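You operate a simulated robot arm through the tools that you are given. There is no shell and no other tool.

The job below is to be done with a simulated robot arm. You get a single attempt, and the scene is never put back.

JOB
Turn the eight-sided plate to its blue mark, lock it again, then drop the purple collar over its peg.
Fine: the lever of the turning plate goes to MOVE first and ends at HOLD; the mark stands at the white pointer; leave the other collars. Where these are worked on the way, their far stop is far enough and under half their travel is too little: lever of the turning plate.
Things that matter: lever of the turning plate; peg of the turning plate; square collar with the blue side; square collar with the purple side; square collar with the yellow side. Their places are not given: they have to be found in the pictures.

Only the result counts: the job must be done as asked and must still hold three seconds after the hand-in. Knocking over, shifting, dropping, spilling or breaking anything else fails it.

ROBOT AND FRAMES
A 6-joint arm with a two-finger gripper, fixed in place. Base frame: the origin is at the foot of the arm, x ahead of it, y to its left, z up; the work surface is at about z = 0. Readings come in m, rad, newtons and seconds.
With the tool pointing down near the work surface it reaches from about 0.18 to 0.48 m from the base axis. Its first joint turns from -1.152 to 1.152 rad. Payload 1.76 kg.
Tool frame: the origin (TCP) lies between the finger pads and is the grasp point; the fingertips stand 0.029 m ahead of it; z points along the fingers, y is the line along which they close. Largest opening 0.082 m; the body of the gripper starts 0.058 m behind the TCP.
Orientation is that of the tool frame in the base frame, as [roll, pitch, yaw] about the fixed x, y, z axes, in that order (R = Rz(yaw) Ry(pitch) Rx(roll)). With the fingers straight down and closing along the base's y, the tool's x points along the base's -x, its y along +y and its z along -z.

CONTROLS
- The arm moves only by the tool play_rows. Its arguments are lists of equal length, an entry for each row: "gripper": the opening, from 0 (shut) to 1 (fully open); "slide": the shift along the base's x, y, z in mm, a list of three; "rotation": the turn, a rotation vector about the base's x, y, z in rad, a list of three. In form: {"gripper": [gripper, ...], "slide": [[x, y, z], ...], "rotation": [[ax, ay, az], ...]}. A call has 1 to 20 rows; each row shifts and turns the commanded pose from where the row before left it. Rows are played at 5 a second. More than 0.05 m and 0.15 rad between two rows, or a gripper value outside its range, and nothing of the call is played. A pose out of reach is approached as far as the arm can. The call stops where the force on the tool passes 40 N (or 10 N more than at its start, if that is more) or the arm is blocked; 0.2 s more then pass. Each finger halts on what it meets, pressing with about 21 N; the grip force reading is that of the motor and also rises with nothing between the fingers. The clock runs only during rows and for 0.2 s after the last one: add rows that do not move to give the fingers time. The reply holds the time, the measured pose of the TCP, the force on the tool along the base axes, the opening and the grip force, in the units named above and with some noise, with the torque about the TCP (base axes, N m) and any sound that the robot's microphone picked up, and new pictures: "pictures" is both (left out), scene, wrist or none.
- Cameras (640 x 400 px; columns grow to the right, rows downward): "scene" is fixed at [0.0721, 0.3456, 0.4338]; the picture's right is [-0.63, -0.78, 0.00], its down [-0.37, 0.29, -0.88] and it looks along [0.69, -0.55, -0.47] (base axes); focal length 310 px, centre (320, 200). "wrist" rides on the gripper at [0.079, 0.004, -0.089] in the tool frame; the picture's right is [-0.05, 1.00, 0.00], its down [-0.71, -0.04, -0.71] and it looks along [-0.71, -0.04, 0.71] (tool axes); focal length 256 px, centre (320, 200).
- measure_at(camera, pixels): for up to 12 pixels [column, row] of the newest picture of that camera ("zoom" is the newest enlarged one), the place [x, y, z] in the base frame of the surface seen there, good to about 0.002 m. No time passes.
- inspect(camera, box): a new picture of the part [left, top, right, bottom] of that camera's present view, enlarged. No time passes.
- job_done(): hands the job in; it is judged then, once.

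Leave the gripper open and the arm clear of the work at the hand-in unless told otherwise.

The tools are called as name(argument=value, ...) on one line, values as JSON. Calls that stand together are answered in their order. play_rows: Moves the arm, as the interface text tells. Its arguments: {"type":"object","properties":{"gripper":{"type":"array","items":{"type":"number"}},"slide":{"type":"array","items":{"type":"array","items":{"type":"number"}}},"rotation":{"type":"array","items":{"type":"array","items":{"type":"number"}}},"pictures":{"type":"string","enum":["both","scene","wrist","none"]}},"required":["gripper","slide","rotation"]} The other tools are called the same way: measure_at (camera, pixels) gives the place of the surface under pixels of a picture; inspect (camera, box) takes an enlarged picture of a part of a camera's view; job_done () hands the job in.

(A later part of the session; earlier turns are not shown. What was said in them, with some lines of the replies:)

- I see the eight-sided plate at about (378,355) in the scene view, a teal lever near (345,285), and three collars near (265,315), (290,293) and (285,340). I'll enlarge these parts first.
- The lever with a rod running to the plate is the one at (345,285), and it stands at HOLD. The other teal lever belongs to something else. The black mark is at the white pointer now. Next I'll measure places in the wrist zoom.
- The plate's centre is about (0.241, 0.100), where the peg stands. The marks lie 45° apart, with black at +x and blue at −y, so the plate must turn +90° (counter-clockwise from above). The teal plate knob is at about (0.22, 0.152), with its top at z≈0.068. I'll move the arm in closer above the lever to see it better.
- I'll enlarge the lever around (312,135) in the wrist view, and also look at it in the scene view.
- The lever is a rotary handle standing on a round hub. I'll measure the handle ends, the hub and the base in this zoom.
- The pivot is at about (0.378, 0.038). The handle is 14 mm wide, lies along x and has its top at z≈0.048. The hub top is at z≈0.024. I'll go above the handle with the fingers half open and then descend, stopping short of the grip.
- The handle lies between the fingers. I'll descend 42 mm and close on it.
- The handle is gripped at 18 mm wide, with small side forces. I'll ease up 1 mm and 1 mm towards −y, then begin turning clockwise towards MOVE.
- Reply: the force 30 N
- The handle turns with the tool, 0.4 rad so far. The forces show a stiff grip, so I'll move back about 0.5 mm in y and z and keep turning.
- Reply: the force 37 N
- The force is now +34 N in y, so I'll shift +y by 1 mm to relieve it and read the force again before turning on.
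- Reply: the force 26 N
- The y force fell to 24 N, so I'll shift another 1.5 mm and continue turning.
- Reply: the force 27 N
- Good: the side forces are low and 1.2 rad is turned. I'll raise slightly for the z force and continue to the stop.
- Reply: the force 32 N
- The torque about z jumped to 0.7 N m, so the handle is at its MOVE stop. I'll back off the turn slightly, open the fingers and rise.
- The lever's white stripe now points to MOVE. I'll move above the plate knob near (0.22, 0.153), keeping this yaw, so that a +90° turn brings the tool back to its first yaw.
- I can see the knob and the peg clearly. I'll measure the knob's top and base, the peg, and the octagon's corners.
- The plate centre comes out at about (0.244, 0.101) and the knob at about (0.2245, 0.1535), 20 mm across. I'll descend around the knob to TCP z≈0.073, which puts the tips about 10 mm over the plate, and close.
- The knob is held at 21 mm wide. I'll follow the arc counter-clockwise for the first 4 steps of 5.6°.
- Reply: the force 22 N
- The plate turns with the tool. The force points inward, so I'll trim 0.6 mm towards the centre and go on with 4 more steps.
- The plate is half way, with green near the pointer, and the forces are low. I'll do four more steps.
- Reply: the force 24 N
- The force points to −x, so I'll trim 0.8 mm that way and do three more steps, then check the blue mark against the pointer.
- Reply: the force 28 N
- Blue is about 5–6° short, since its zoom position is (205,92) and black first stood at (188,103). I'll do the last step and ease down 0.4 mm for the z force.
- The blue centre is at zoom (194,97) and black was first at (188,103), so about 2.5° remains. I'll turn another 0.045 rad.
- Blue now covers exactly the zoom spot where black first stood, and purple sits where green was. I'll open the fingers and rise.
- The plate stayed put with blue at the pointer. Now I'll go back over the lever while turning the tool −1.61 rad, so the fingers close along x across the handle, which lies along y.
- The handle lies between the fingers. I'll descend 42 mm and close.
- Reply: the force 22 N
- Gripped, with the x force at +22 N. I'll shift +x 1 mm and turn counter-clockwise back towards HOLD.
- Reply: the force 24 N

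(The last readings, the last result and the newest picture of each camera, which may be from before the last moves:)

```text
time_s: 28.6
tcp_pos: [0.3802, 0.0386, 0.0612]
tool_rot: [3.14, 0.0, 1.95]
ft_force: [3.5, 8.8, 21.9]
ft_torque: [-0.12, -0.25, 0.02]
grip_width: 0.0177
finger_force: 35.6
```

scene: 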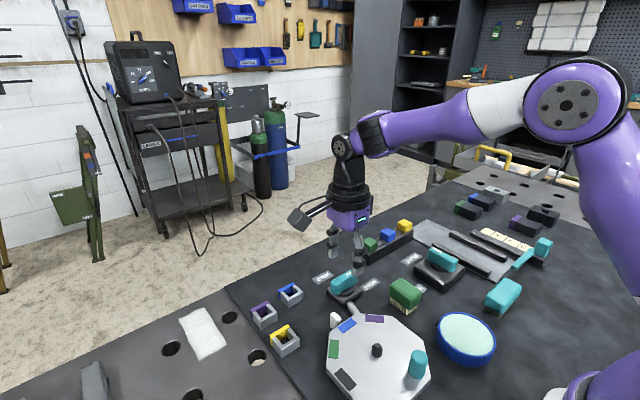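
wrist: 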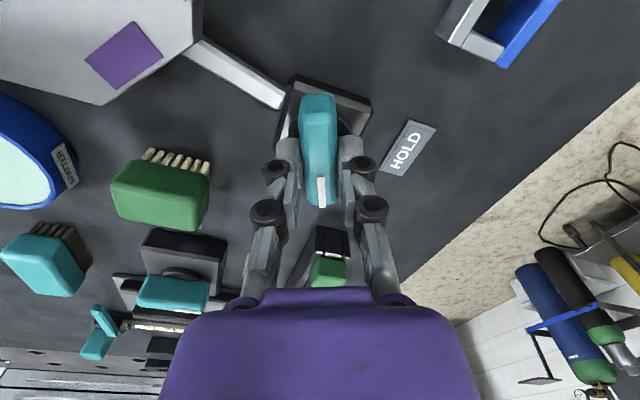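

It's turning well. I'll raise 0.4 mm for the z force and continue.

play_rows(gripper=[0, 0, 0, 0, 0, 0], slide=[[0, 0.5, 0.5], [0, 0, 0], [0, 0, 0], [0, 0, 0], [0, 0, 0], [0, 0, 0]], rotation=[[0, 0, 0], [0, 0, 0.1], [0, 0, 0.1], [0, 0, 0.1], [0, 0, 0.1], [0, 0, 0]], pictures="wrist")

```text
time_s: 30.0
tcp_pos: [0.3788, 0.0397, 0.0601]
tool_rot: [-3.14, 0.001, 2.347]
ft_force: [-0.3, -11.9, 8.8]
ft_torque: [-0.54, -0.18, -0.01]
grip_width: 0.0178
finger_force: 36.3
```

wrist: 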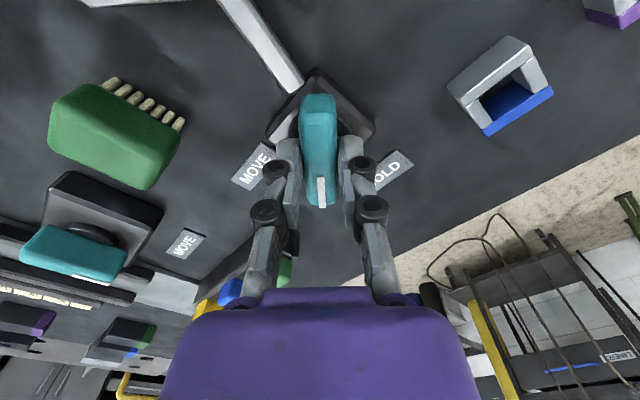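

Forces are low. I'll continue, trimming y by −0.7 mm.

play_rows(gripper=[0, 0, 0, 0, 0, 0], slide=[[0, -0.7, 0.2], [0, 0, 0], [0, 0, 0], [0, 0, 0], [0, 0, 0], [0, 0, 0]], rotation=[[0, 0, 0], [0, 0, 0.1], [0, 0, 0.1], [0, 0, 0.1], [0, 0, 0.1], [0, 0, 0]], pictures="wrist")

```text
time_s: 31.4
tcp_pos: [0.3791, 0.0381, 0.0609]
tool_rot: [3.141, 0.0, 2.748]
ft_force: [2.0, -15.5, -9.3]
ft_torque: [-0.25, 0.33, 0.02]
grip_width: 0.0179
finger_force: 35.5
```

wrist: 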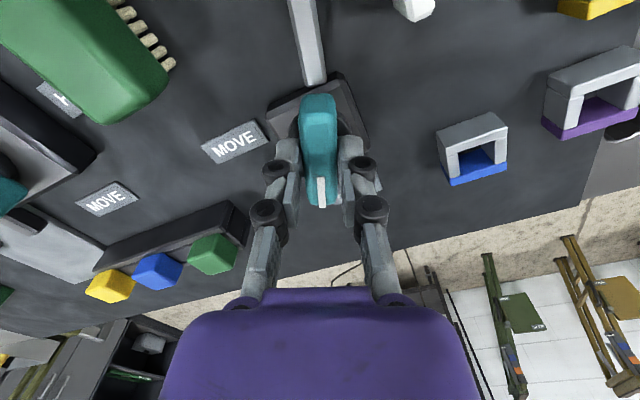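

Another 0.4 rad brings it to HOLD. I'll add a few small extra turns to meet the stop and watch the z torque.

play_rows(gripper=[0, 0, 0, 0, 0, 0], slide=[[0, -1.0, 0], [0, 0, 0], [0, 0, 0], [0, 0, 0], [0, 0, 0], [0, 0, 0]], rotation=[[0, 0, 0], [0, 0, 0.1], [0, 0, 0.1], [0, 0, 0.1], [0, 0, 0.1], [0, 0, 0]], pictures="wrist")

```text
time_s: 32.8
tcp_pos: [0.3789, 0.0385, 0.0615]
tool_rot: [3.14, -0.002, -3.136]
ft_force: [-8.3, 0.4, -3.9]
ft_torque: [-0.02, 0.45, -0.34]
grip_width: 0.0181
finger_force: 36.1
```

wrist: 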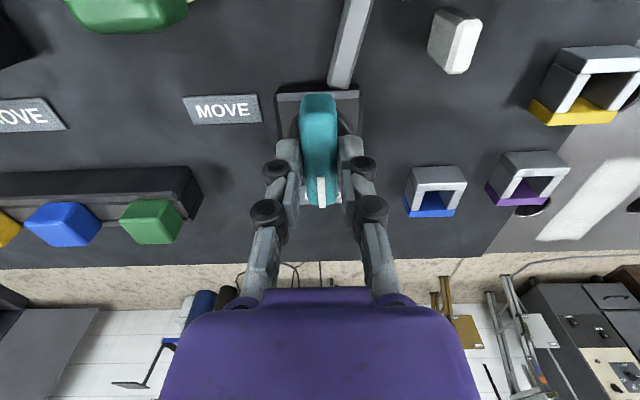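

The z torque is −0.34, so the handle is meeting the HOLD stop. I'll press 0.03 rad more, then open, rise and look.

play_rows(gripper=[0, 0, 0.5, 0.5, 0.5, 0.5, 0.5, 0.5], slide=[[0, 0, 0], [0, 0, 0], [0, 0, 0], [0, 0, 0], [0, 0, 30], [0, 0, 40], [0, 0, 40], [0, 0, 0]], rotation=[[0, 0, 0.03], [0, 0, 0], [0, 0, 0], [0, 0, 0], [0, 0, 0], [0, 0, 0], [0, 0, 0], [0, 0, 0]])

inspect(camera="scene", box=[305, 255, 395, 315])

inspect(camera="scene", box=[310, 300, 450, 400])

inspect(camera="scene", box=[240, 270, 320, 365])

```text
time_s: 34.6
tcp_pos: [0.3783, 0.0387, 0.1721]
tool_rot: [3.14, 0.0, -3.106]
ft_force: [0.9, -0.9, -0.5]
ft_torque: [-0.02, 0.0, -0.01]
grip_width: 0.0409
finger_force: 0.1
```

scene: 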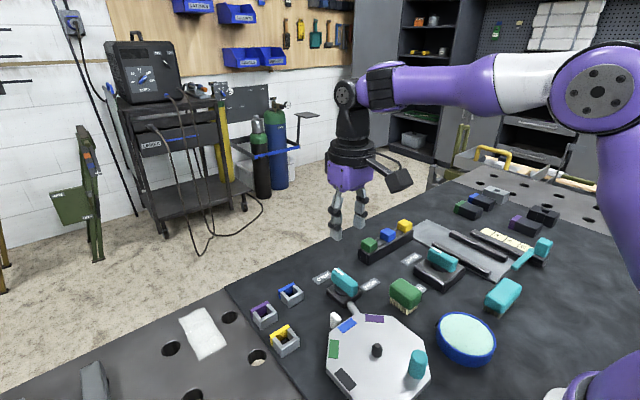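
wrist: 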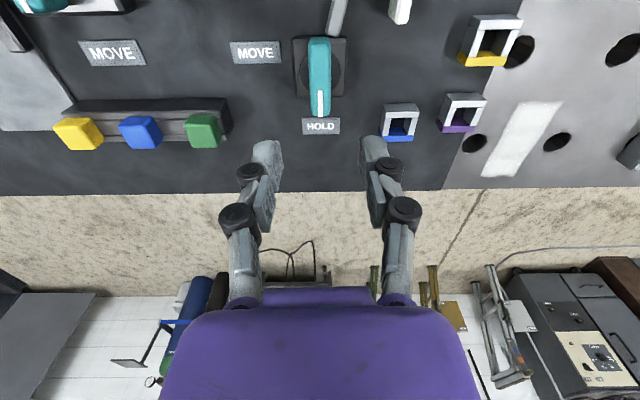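

```text
6.67 times, centred on (350, 285) of scene
```

zoom: 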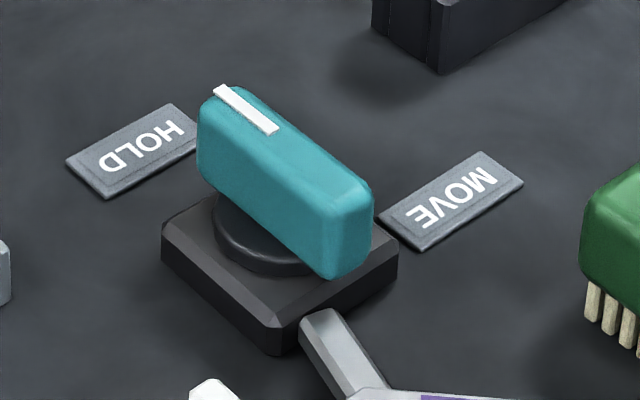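

```text
4.00 times, centred on (380, 350) of scene
```

zoom: 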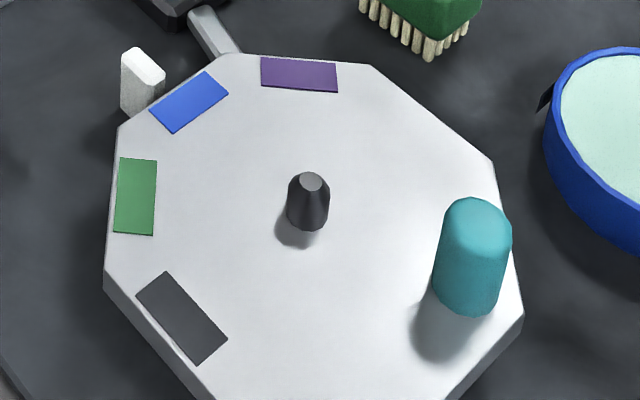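

```text
4.21 times, centred on (280, 318) of scene
```

zoom: 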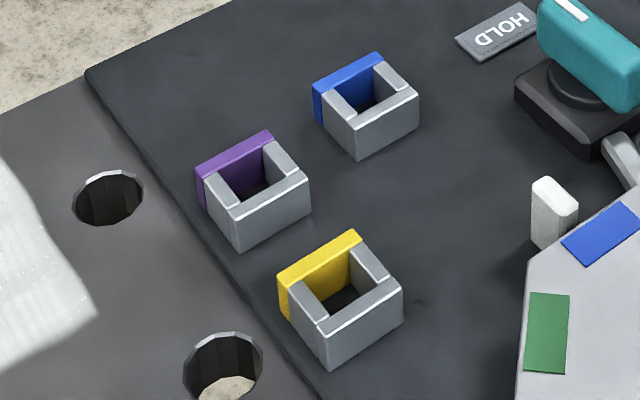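

The lever is exactly as at the start (HOLD) and blue stands at the pointer. Now the purple collar, near (0.42, 0.184). I'll square the yaw and move above it for precise measuring.

play_rows(gripper=[0.6, 0.6, 0.6, 0.6, 0.6, 0.6], slide=[[0, 30, 0], [5, 30, 0], [5, 30, 0], [5, 30, -10], [5, 25, -20], [0, 0, 0]], rotation=[[0, 0, -0.036], [0, 0, 0], [0, 0, 0], [0, 0, 0], [0, 0, 0], [0, 0, 0]])

inspect(camera="wrist", box=[230, 40, 430, 170])

```text
time_s: 36.0
tcp_pos: [0.3991, 0.1824, 0.1399]
tool_rot: [3.14, -0.001, 3.141]
ft_force: [0.3, 0.8, 0.1]
ft_torque: [0.0, 0.04, -0.03]
grip_width: 0.0494
finger_force: 0.0
```

scene: 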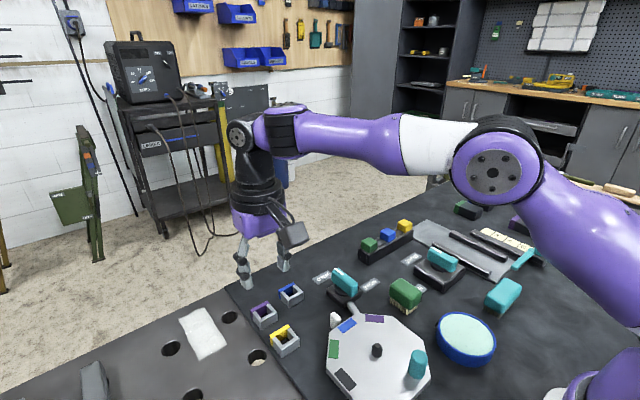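
wrist: 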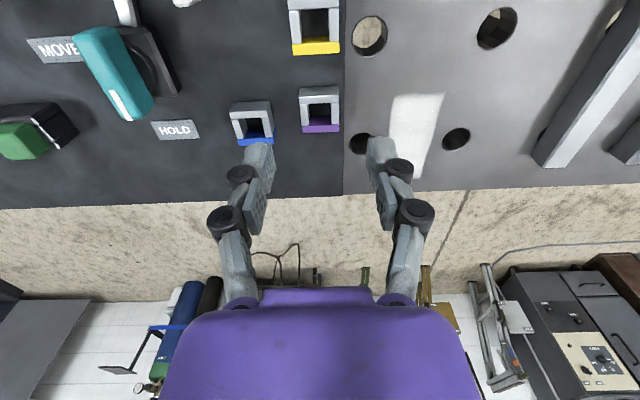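

```text
3.08 times, centred on (330, 105) of wrist
```

zoom: 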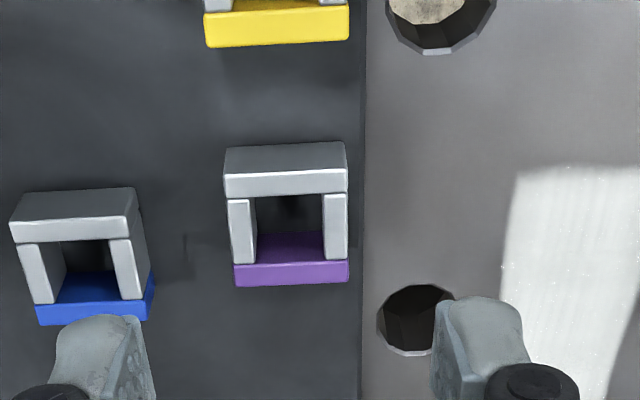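

I'll measure the purple collar's top corners, wall tops and the hole.

measure_at(camera="zoom", pixels=[[228, 185], [344, 182], [285, 184], [285, 278], [238, 278], [345, 274], [243, 235], [335, 230], [285, 178], [290, 230], [285, 265], [285, 155]])

measure_at(camera="wrist", pixels=[[234, 122], [252, 112], [270, 110], [254, 142], [314, 18], [317, 47]])

```text
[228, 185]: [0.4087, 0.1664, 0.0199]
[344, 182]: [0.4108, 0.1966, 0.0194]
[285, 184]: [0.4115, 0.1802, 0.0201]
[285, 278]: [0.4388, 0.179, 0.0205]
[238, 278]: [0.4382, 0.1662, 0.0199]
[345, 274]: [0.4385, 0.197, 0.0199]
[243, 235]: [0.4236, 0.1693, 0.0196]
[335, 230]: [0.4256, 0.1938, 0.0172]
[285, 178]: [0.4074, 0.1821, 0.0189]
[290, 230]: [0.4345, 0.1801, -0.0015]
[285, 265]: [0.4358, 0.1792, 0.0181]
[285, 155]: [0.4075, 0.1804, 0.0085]
```

```text
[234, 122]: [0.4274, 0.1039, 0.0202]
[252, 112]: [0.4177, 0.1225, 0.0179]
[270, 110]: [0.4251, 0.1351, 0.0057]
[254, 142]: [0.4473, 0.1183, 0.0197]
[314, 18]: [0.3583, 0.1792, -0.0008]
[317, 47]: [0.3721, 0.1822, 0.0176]
```

The purple collar spans x 0.4075–0.4405 and y 0.165–0.198, with its top at z≈0.020 and its hole centre at about (0.424, 0.1815). I'll go directly above it, descend to TCP z≈0.036 (tips 7 mm above the table) and look before closing.

play_rows(gripper=[0.6, 0.6, 0.6, 0.6, 0.6, 0.6], slide=[[25, -0.7, 0], [0, 0, -35], [0, 0, -35], [0, 0, -20], [0, 0, 0], [0, 0, 0]], rotation=[[0, 0, 0], [0, 0, 0], [0, 0, 0], [0, 0, 0], [0, 0, 0], [0, 0, 0]])

inspect(camera="wrist", box=[220, 60, 420, 230])

```text
time_s: 37.4
tcp_pos: [0.424, 0.1818, 0.0493]
tool_rot: [3.14, 0.002, -3.139]
ft_force: [-0.4, 0.0, 0.1]
ft_torque: [0.0, -0.01, -0.01]
grip_width: 0.049
finger_force: 0.0
```

scene: 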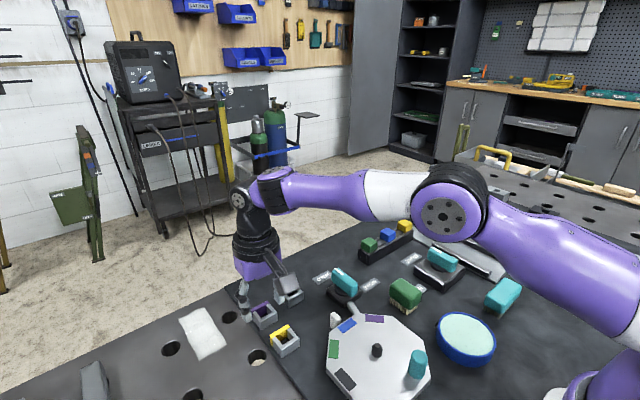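
wrist: 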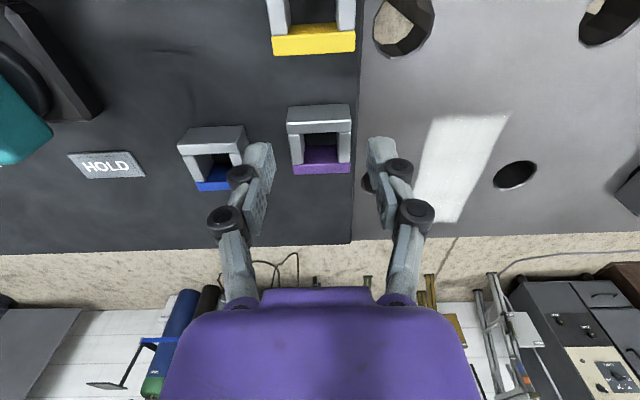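

```text
2.35 times, centred on (320, 145) of wrist
```

zoom: 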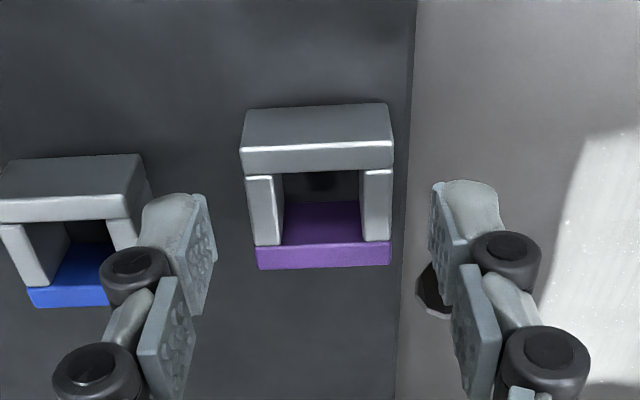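

The collar is centred between the fingers. To stay clear of the blue collar I'll narrow to 0.5 (41 mm), then descend 13 mm and close.

play_rows(gripper=[0.5, 0.5, 0.5, 0.5, 0, 0, 0, 0], slide=[[0, 0, 0], [0, 0, -8], [0, 0, -5], [0, 0, 0], [0, 0, 0], [0, 0, 0], [0, 0, 0], [0, 0, 0]], rotation=[[0, 0, 0], [0, 0, 0], [0, 0, 0], [0, 0, 0], [0, 0, 0], [0, 0, 0], [0, 0, 0], [0, 0, 0]])

inspect(camera="wrist", box=[220, 60, 420, 230])

```text
time_s: 39.2
tcp_pos: [0.4245, 0.1818, 0.0376]
tool_rot: [3.138, -0.001, 3.141]
ft_force: [1.2, 0.4, 3.6]
ft_torque: [-0.03, -0.05, -0.01]
grip_width: 0.0333
finger_force: 20.5
```

scene: 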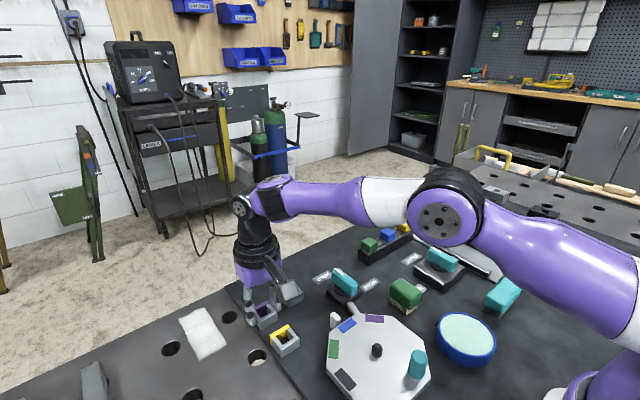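
wrist: 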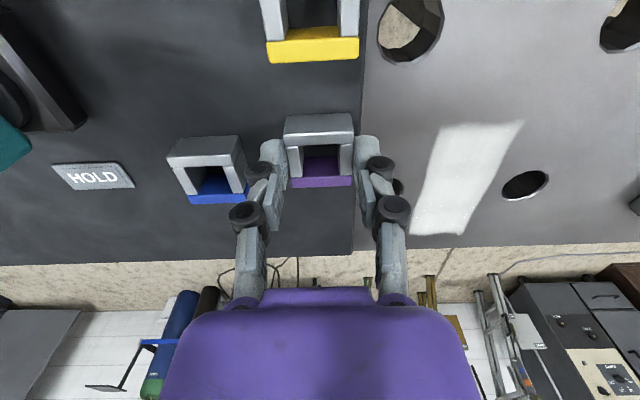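

```text
2.35 times, centred on (320, 145) of wrist
```

zoom: 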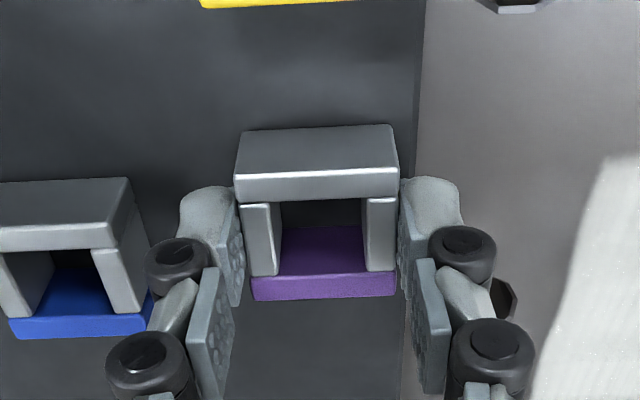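

The collar is gripped at 33 mm. I'll measure its hole and walls relative to the TCP while it's held here.

measure_at(camera="zoom", pixels=[[315, 188], [315, 177], [315, 197], [322, 277], [322, 293], [262, 240], [380, 235], [245, 187], [390, 183], [274, 250], [368, 250], [315, 240]])

```text
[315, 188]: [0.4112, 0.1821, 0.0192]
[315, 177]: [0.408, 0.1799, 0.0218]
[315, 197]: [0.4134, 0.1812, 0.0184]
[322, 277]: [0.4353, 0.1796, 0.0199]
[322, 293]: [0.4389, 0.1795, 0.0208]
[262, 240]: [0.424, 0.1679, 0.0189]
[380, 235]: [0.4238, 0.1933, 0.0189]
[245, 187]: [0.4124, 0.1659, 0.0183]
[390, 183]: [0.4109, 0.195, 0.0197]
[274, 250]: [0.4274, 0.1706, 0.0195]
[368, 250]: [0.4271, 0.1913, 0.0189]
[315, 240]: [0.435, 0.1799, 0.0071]
```

The hole centre is at about (0.4243, 0.181), within 1 mm of the TCP, and about 20 mm wide. I'll lift straight up and carry it to high above the peg.

play_rows(gripper=[0, 0, 0, 0, 0, 0, 0, 0, 0, 0, 0], slide=[[0, 0, 10], [0, 0, 30], [0, 0, 40], [0, 0, 20], [-30, -13.4, 0], [-30, -13.4, 0], [-30, -13.5, 0], [-30, -13.5, 0], [-30, -13.5, 0], [-31, -13.5, 0], [0, 0, 0]], rotation=[[0, 0, 0], [0, 0, 0], [0, 0, 0], [0, 0, 0], [0, 0, 0], [0, 0, 0], [0, 0, 0], [0, 0, 0], [0, 0, 0], [0, 0, 0], [0, 0, 0]])

inspect(camera="scene", box=[310, 270, 470, 400])

inspect(camera="wrist", box=[220, 40, 420, 210])

```text
time_s: 41.6
tcp_pos: [0.2428, 0.1021, 0.1391]
tool_rot: [3.139, 0.0, -3.141]
ft_force: [-1.2, 0.6, -1.1]
ft_torque: [0.0, 0.02, 0.03]
grip_width: 0.0331
finger_force: 21.4
```

scene: 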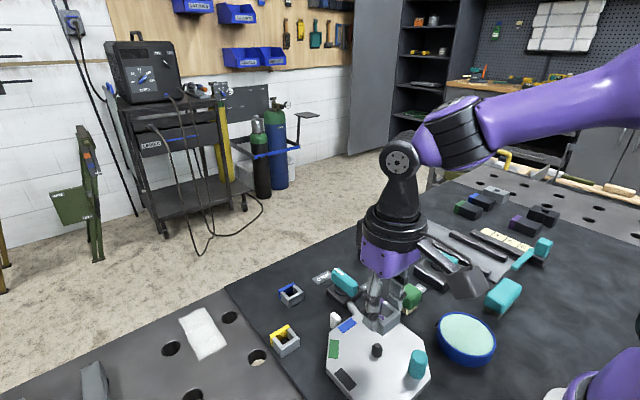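
wrist: 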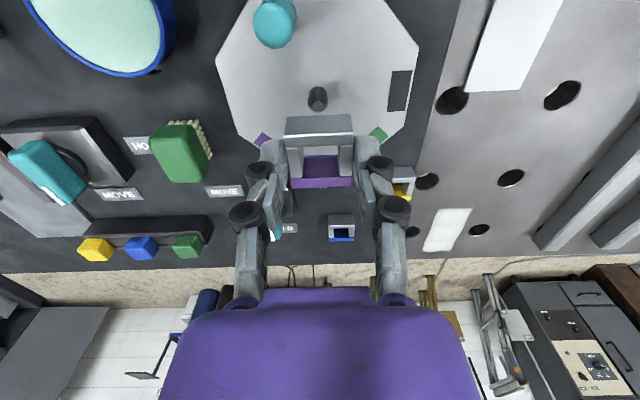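

```text
3.08 times, centred on (390, 335) of scene
```

zoom: 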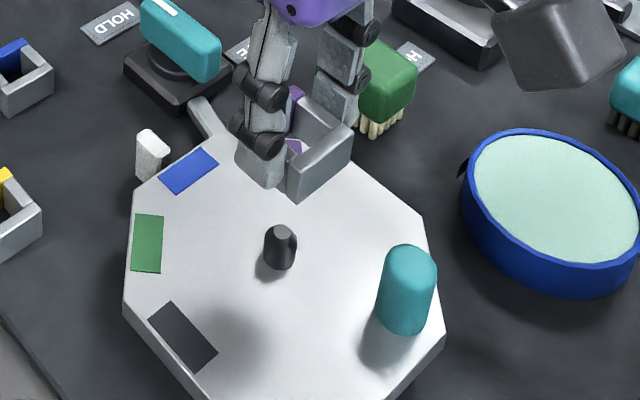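

```text
2.35 times, centred on (320, 125) of wrist
```

zoom: 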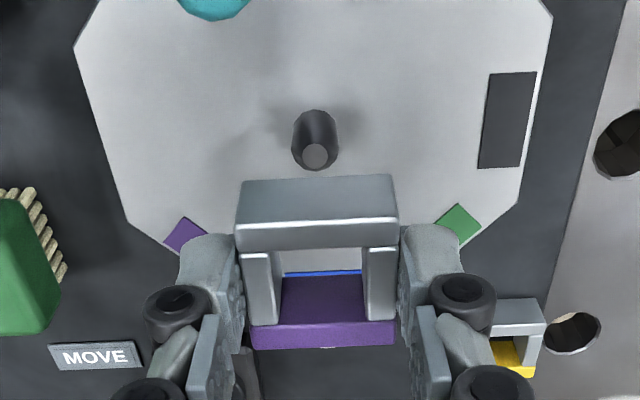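

The peg is clearly seen at zoom (314,140). I'll measure the peg's top and the held collar together.

measure_at(camera="zoom", pixels=[[314, 157], [306, 157], [322, 157], [314, 150], [314, 164], [296, 140], [335, 140], [315, 237], [322, 340], [258, 290], [380, 285], [315, 130]])

measure_at(camera="scene", pixels=[[379, 345], [377, 345], [381, 345], [379, 343], [379, 347], [374, 350], [382, 352]])

```text
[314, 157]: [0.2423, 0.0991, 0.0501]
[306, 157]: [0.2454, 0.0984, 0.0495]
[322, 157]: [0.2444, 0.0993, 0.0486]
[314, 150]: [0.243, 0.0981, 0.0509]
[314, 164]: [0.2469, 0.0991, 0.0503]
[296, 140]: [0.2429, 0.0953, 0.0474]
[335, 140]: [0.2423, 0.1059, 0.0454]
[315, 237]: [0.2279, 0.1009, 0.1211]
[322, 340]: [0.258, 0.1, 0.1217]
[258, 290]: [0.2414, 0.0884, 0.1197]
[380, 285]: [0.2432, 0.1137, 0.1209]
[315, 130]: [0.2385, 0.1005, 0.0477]
```

```text
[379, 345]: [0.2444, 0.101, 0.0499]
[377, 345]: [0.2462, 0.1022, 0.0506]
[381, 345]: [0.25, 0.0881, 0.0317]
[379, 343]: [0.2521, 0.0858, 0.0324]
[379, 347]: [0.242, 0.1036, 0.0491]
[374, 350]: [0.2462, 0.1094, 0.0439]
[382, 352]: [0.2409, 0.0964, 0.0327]
```

The peg centre is at about (0.2443, 0.1003) and the collar hole at about (0.2430, 0.101). I'll shift (+1.2, −0.8) mm and descend until the collar's bottom is just above the peg top.

play_rows(gripper=[0, 0, 0, 0], slide=[[1.2, -0.8, 0], [0, 0, -30], [0, 0, -18], [0, 0, 0]], rotation=[[0, 0, 0], [0, 0, 0], [0, 0, 0], [0, 0, 0]])

inspect(camera="scene", box=[330, 300, 430, 380])

inspect(camera="wrist", box=[240, 60, 400, 200])

```text
time_s: 42.6
tcp_pos: [0.2446, 0.099, 0.0906]
tool_rot: [3.14, 0.0, -3.141]
ft_force: [-0.1, 0.1, -1.9]
ft_torque: [-0.01, 0.01, 0.01]
grip_width: 0.0334
finger_force: 20.4
```

scene: 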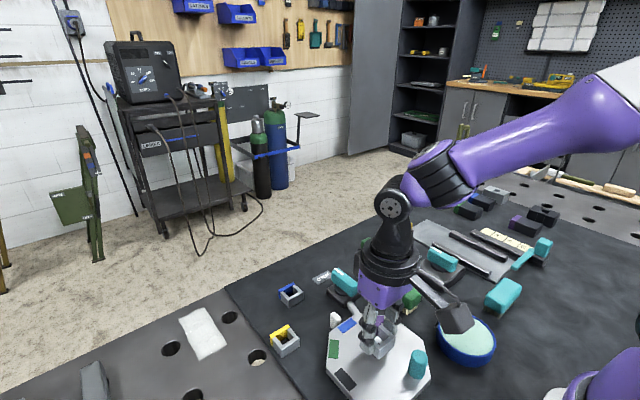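
wrist: 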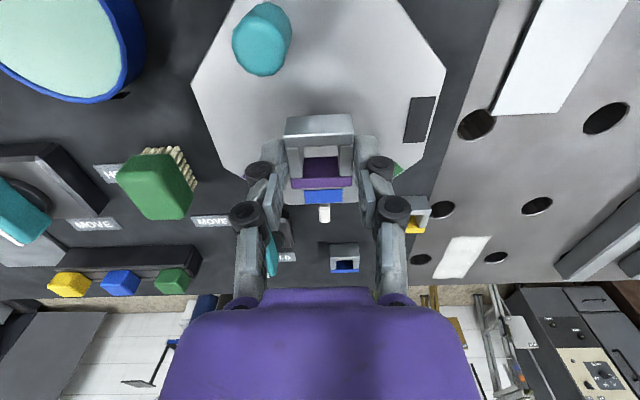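

```text
5.00 times, centred on (380, 340) of scene
```

zoom: 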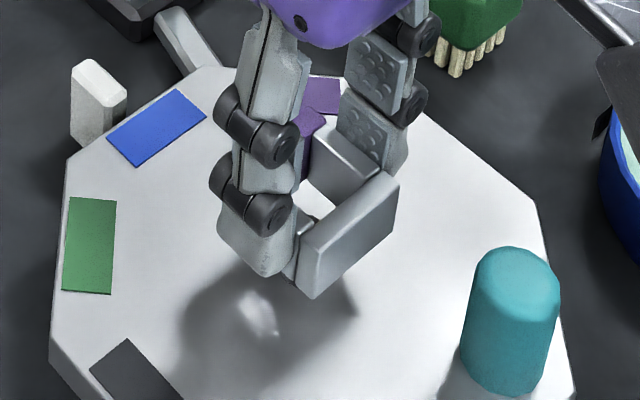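

```text
2.86 times, centred on (320, 130) of wrist
```

zoom: 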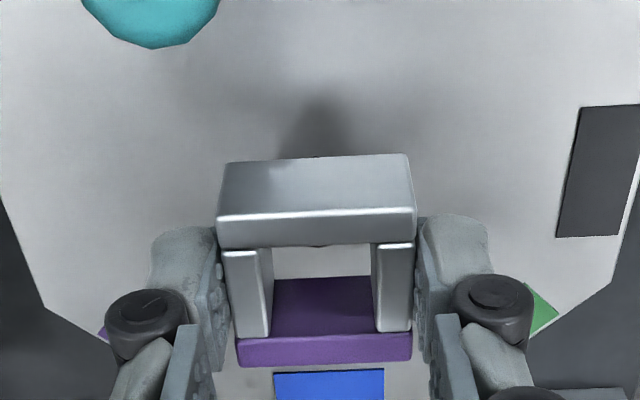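

The tip of the peg just shows at zoom (318,245), centred in the hole sideways. I'll descend slowly by 10 mm, watching the force.

play_rows(gripper=[0, 0, 0, 0, 0, 0], slide=[[0, 0, -2], [0, 0, -2], [0, 0, -2], [0, 0, -2], [0, 0, -2], [0, 0, 0]], rotation=[[0, 0, 0], [0, 0, 0], [0, 0, 0], [0, 0, 0], [0, 0, 0], [0, 0, 0]])

inspect(camera="scene", box=[330, 300, 430, 380])

inspect(camera="wrist", box=[260, 80, 380, 200])

```text
time_s: 44.0
tcp_pos: [0.2442, 0.1017, 0.0797]
tool_rot: [3.14, 0.0, 3.141]
ft_force: [0.6, 0.7, -0.7]
ft_torque: [-0.02, 0.0, -0.02]
grip_width: 0.0338
finger_force: 21.0
```

scene: 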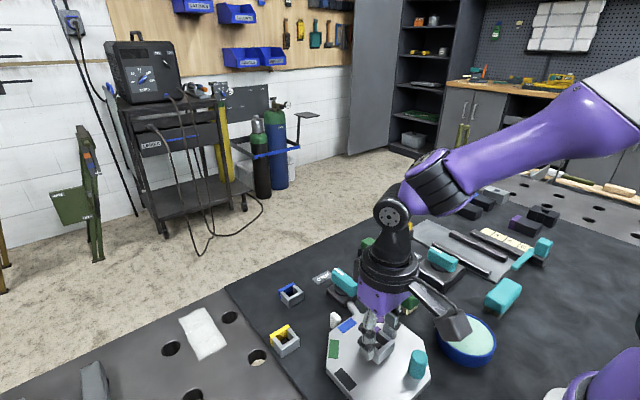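
wrist: 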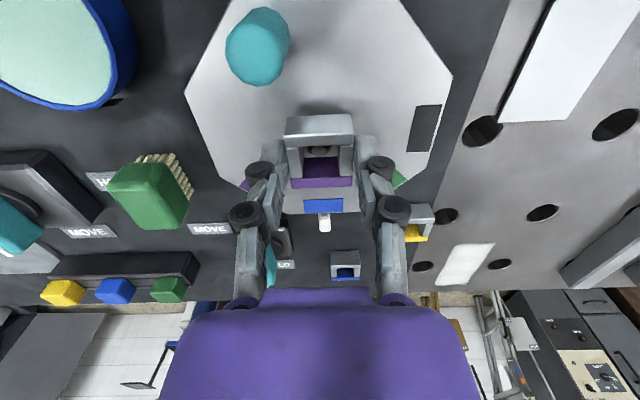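

```text
5.00 times, centred on (380, 340) of scene
```

zoom: 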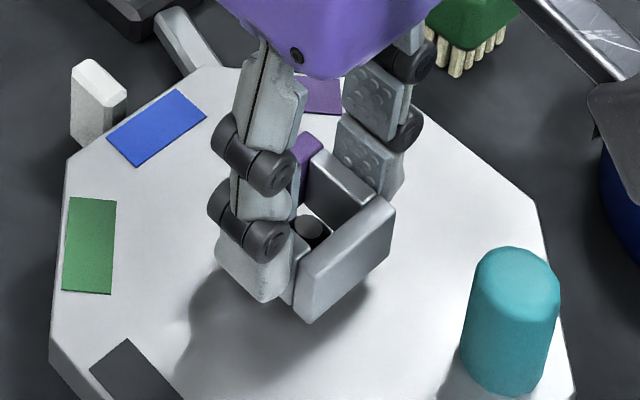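

```text
3.33 times, centred on (320, 140) of wrist
```

zoom: 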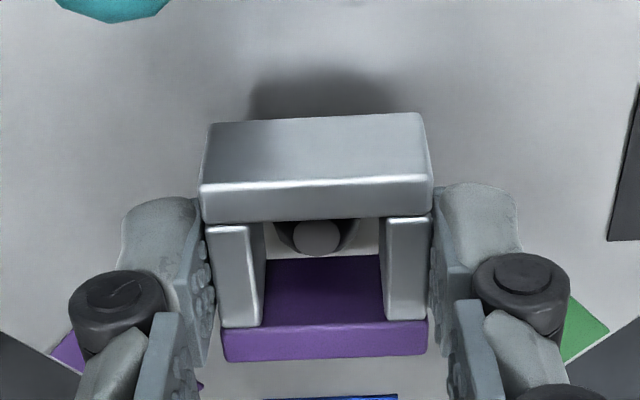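

The peg is inside the hole with no force. I'll measure the peg top and hole walls once more before the last few millimetres.

measure_at(camera="zoom", pixels=[[316, 236], [305, 236], [328, 236], [316, 225], [316, 248], [258, 270], [390, 265], [315, 200], [325, 335], [262, 240], [386, 240]])

```text
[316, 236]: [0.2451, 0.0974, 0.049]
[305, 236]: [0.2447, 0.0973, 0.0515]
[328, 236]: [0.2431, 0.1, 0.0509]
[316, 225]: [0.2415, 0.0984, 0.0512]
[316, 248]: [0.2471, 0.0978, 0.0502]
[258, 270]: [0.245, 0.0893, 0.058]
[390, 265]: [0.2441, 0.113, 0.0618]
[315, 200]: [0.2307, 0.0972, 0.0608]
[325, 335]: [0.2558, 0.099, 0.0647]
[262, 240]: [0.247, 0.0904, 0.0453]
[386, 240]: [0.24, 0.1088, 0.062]
```

The peg sits about 1–1.5 mm to −y of the hole centre. I'll shift −1 mm in y and descend another 8 mm in small steps.

play_rows(gripper=[0, 0, 0, 0, 0, 0], slide=[[0, -1, 0], [0, 0, -2], [0, 0, -2], [0, 0, -2], [0, 0, -1.5], [0, 0, 0]], rotation=[[0, 0, 0], [0, 0, 0], [0, 0, 0], [0, 0, 0], [0, 0, 0], [0, 0, 0]])

inspect(camera="scene", box=[330, 300, 430, 380])

inspect(camera="wrist", box=[260, 80, 380, 200])

```text
time_s: 45.4
tcp_pos: [0.2448, 0.099, 0.0717]
tool_rot: [3.139, 0.002, -3.141]
ft_force: [-1.1, -0.6, -1.2]
ft_torque: [0.0, -0.01, 0.01]
grip_width: 0.0335
finger_force: 21.6
```

scene: 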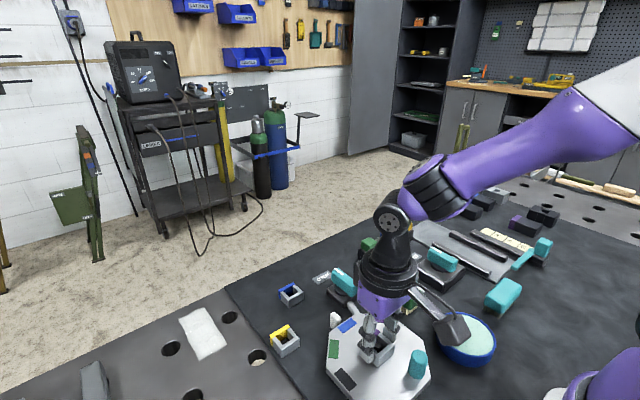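
wrist: 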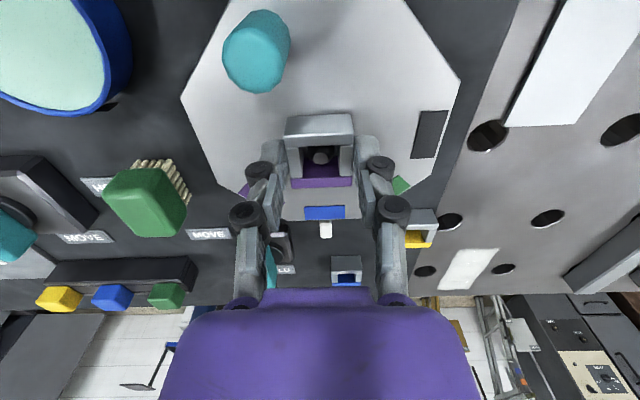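

```text
5.00 times, centred on (380, 340) of scene
```

zoom: 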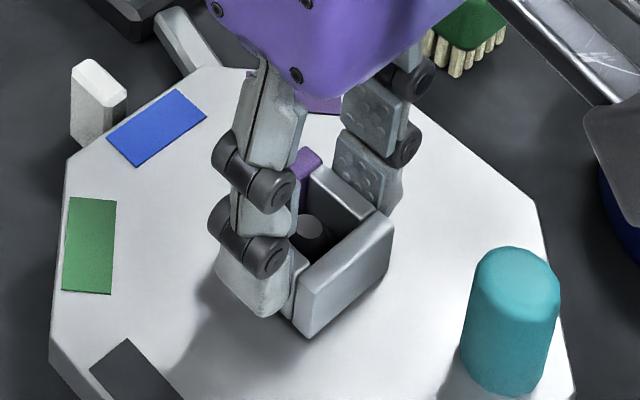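

```text
3.33 times, centred on (320, 140) of wrist
```

zoom: 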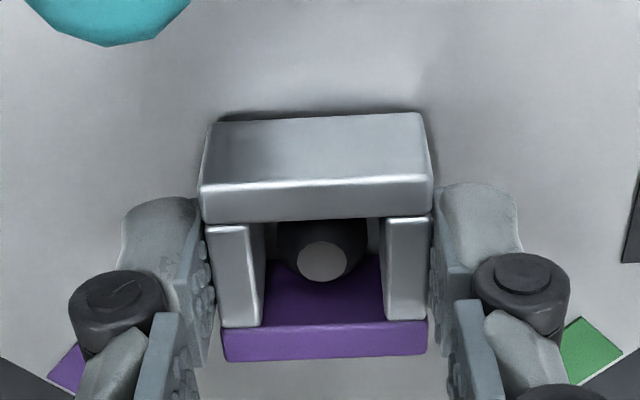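

It's well centred and almost seated. I'll go down in 0.7 mm steps until the force shows contact.

play_rows(gripper=[0, 0, 0, 0], slide=[[0, 0, -0.7], [0, 0, -0.7], [0, 0, -0.5], [0, 0, 0]], rotation=[[0, 0, 0], [0, 0, 0], [0, 0, 0], [0, 0, 0]], pictures="none")

```text
time_s: 46.4
tcp_pos: [0.2441, 0.0992, 0.0702]
tool_rot: [3.14, 0.001, 3.138]
ft_force: [-2.6, -3.0, 15.7]
ft_torque: [-0.11, 0.11, -0.04]
grip_width: 0.0334
finger_force: 21.4
```

The z force is +15.7 N, so the collar rests on the plate. I'll open to 0.55 gently and then rise straight up.

play_rows(gripper=[0.45, 0.5, 0.5, 0.5, 0.5, 0.5, 0.5, 0.5], slide=[[0, 0, 0], [0, 0, 0], [0, 0, 0], [0, 0, 10], [0, 0, 25], [0, 0, 35], [0, 0, 40], [0, 0, 0]], rotation=[[0, 0, 0], [0, 0, 0], [0, 0, 0], [0, 0, 0], [0, 0, 0], [0, 0, 0], [0, 0, 0], [0, 0, 0]])

inspect(camera="scene", box=[310, 300, 450, 400])

inspect(camera="wrist", box=[220, 20, 440, 180])

```text
time_s: 48.2
tcp_pos: [0.2452, 0.0992, 0.1804]
tool_rot: [3.139, 0.0, -3.141]
ft_force: [-0.4, 0.2, -0.4]
ft_torque: [0.02, -0.02, -0.01]
grip_width: 0.0413
finger_force: 0.0
```

scene: 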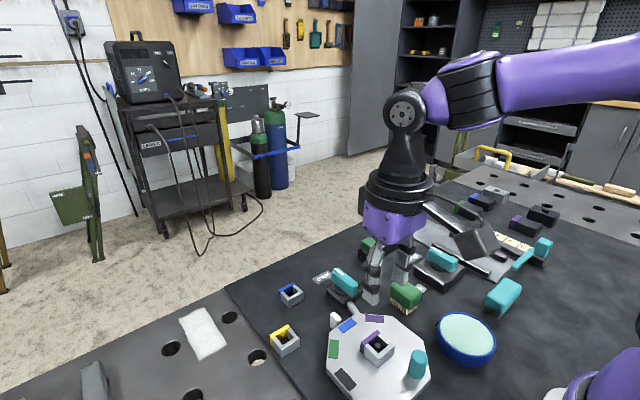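
wrist: 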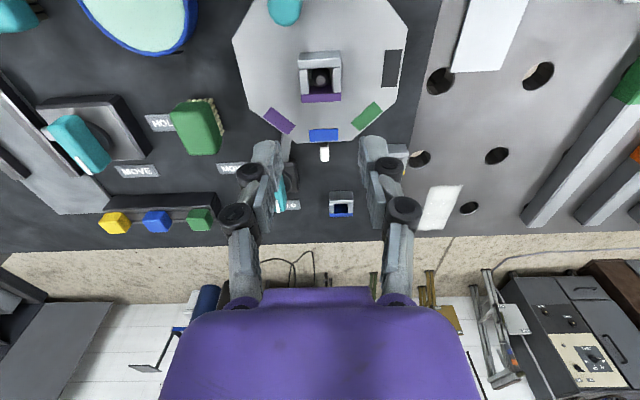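

```text
4.00 times, centred on (380, 350) of scene
```

zoom: 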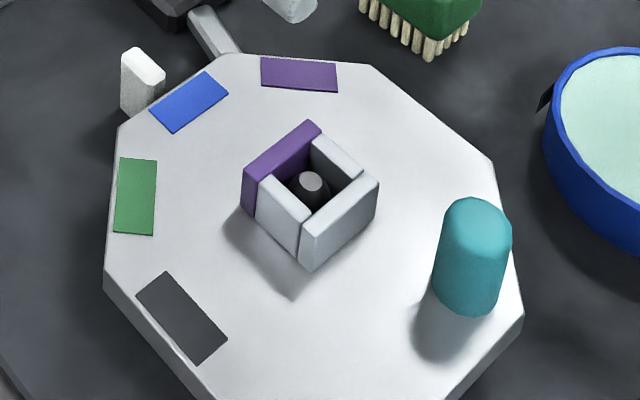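

```text
2.50 times, centred on (330, 100) of wrist
```

zoom: 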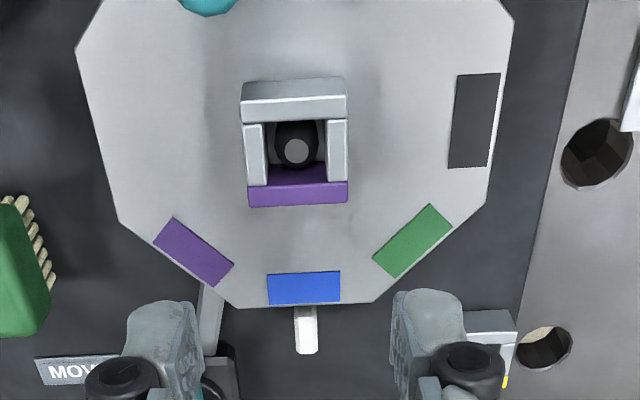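

The collar sits flat around the peg and blue stands at the pointer. I'll check the seating heights, then open fully and move the arm up and clear.

measure_at(camera="zoom", pixels=[[255, 115], [335, 112], [258, 195], [338, 192], [200, 120], [295, 150]])

play_rows(gripper=[0.7, 1, 1, 1, 1, 1], slide=[[0, 0, 40], [0, 0, 40], [0, 0, 30], [0, 20, 20], [0, 0, 0], [0, 0, 0]], rotation=[[0, 0, 0], [0, 0, 0], [0, 0, 0], [0, 0, 0], [0, 0, 0], [0, 0, 0]])

inspect(camera="scene", box=[230, 240, 470, 400])

```text
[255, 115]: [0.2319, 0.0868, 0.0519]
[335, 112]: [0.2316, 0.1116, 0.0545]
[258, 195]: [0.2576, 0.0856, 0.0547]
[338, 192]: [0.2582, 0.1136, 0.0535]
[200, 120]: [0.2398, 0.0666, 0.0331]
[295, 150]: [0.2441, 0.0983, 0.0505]
```

```text
time_s: 49.6
tcp_pos: [0.2437, 0.1186, 0.3124]
tool_rot: [3.138, 0.002, -3.142]
ft_force: [-0.1, 0.2, -1.0]
ft_torque: [0.02, -0.04, 0.0]
grip_width: 0.082
finger_force: 0.0
```

scene: 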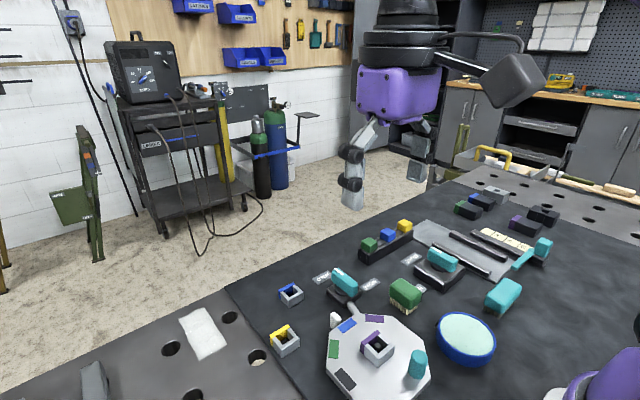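
wrist: 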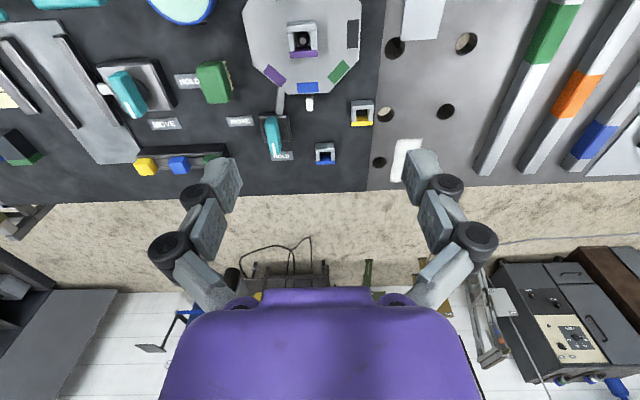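

```text
2.50 times, centred on (350, 320) of scene
```

zoom: 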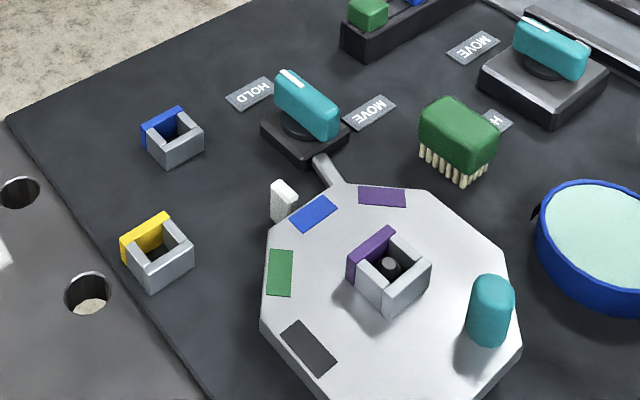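

All the checks agree:
- **Lever:** it is at HOLD.
- **Plate:** the blue mark stands at the white pointer.
- **Purple collar:** it sits flat over the peg, with its top at z≈0.054 on a plate at 0.034.
- **Other collars:** blue and yellow have not moved.
- **Arm:** it is up and clear, with the gripper open.

I'm handing in the job.

job_done()

```text
The job is handed in.
```

The job is done and handed in; I haven't seen the judge's result. My last pictures before the hand-in showed:

- **Lever:** I turned it to its stop at MOVE, then back to HOLD after the plate was turned. It looks the same as it did at the start.
- **Plate:** it was turned 90° counter-clockwise, and the blue mark now stands at the white pointer, exactly where the black mark was. It didn't shift when I released it or when I put the lever back to HOLD.
- **Purple collar:** it sits flat on the plate with the peg inside its hole.
- **Other collars:** the blue and yellow ones are where they started, and nothing else was knocked or moved.
- **Arm:** it is raised clear of the work with the gripper fully open.
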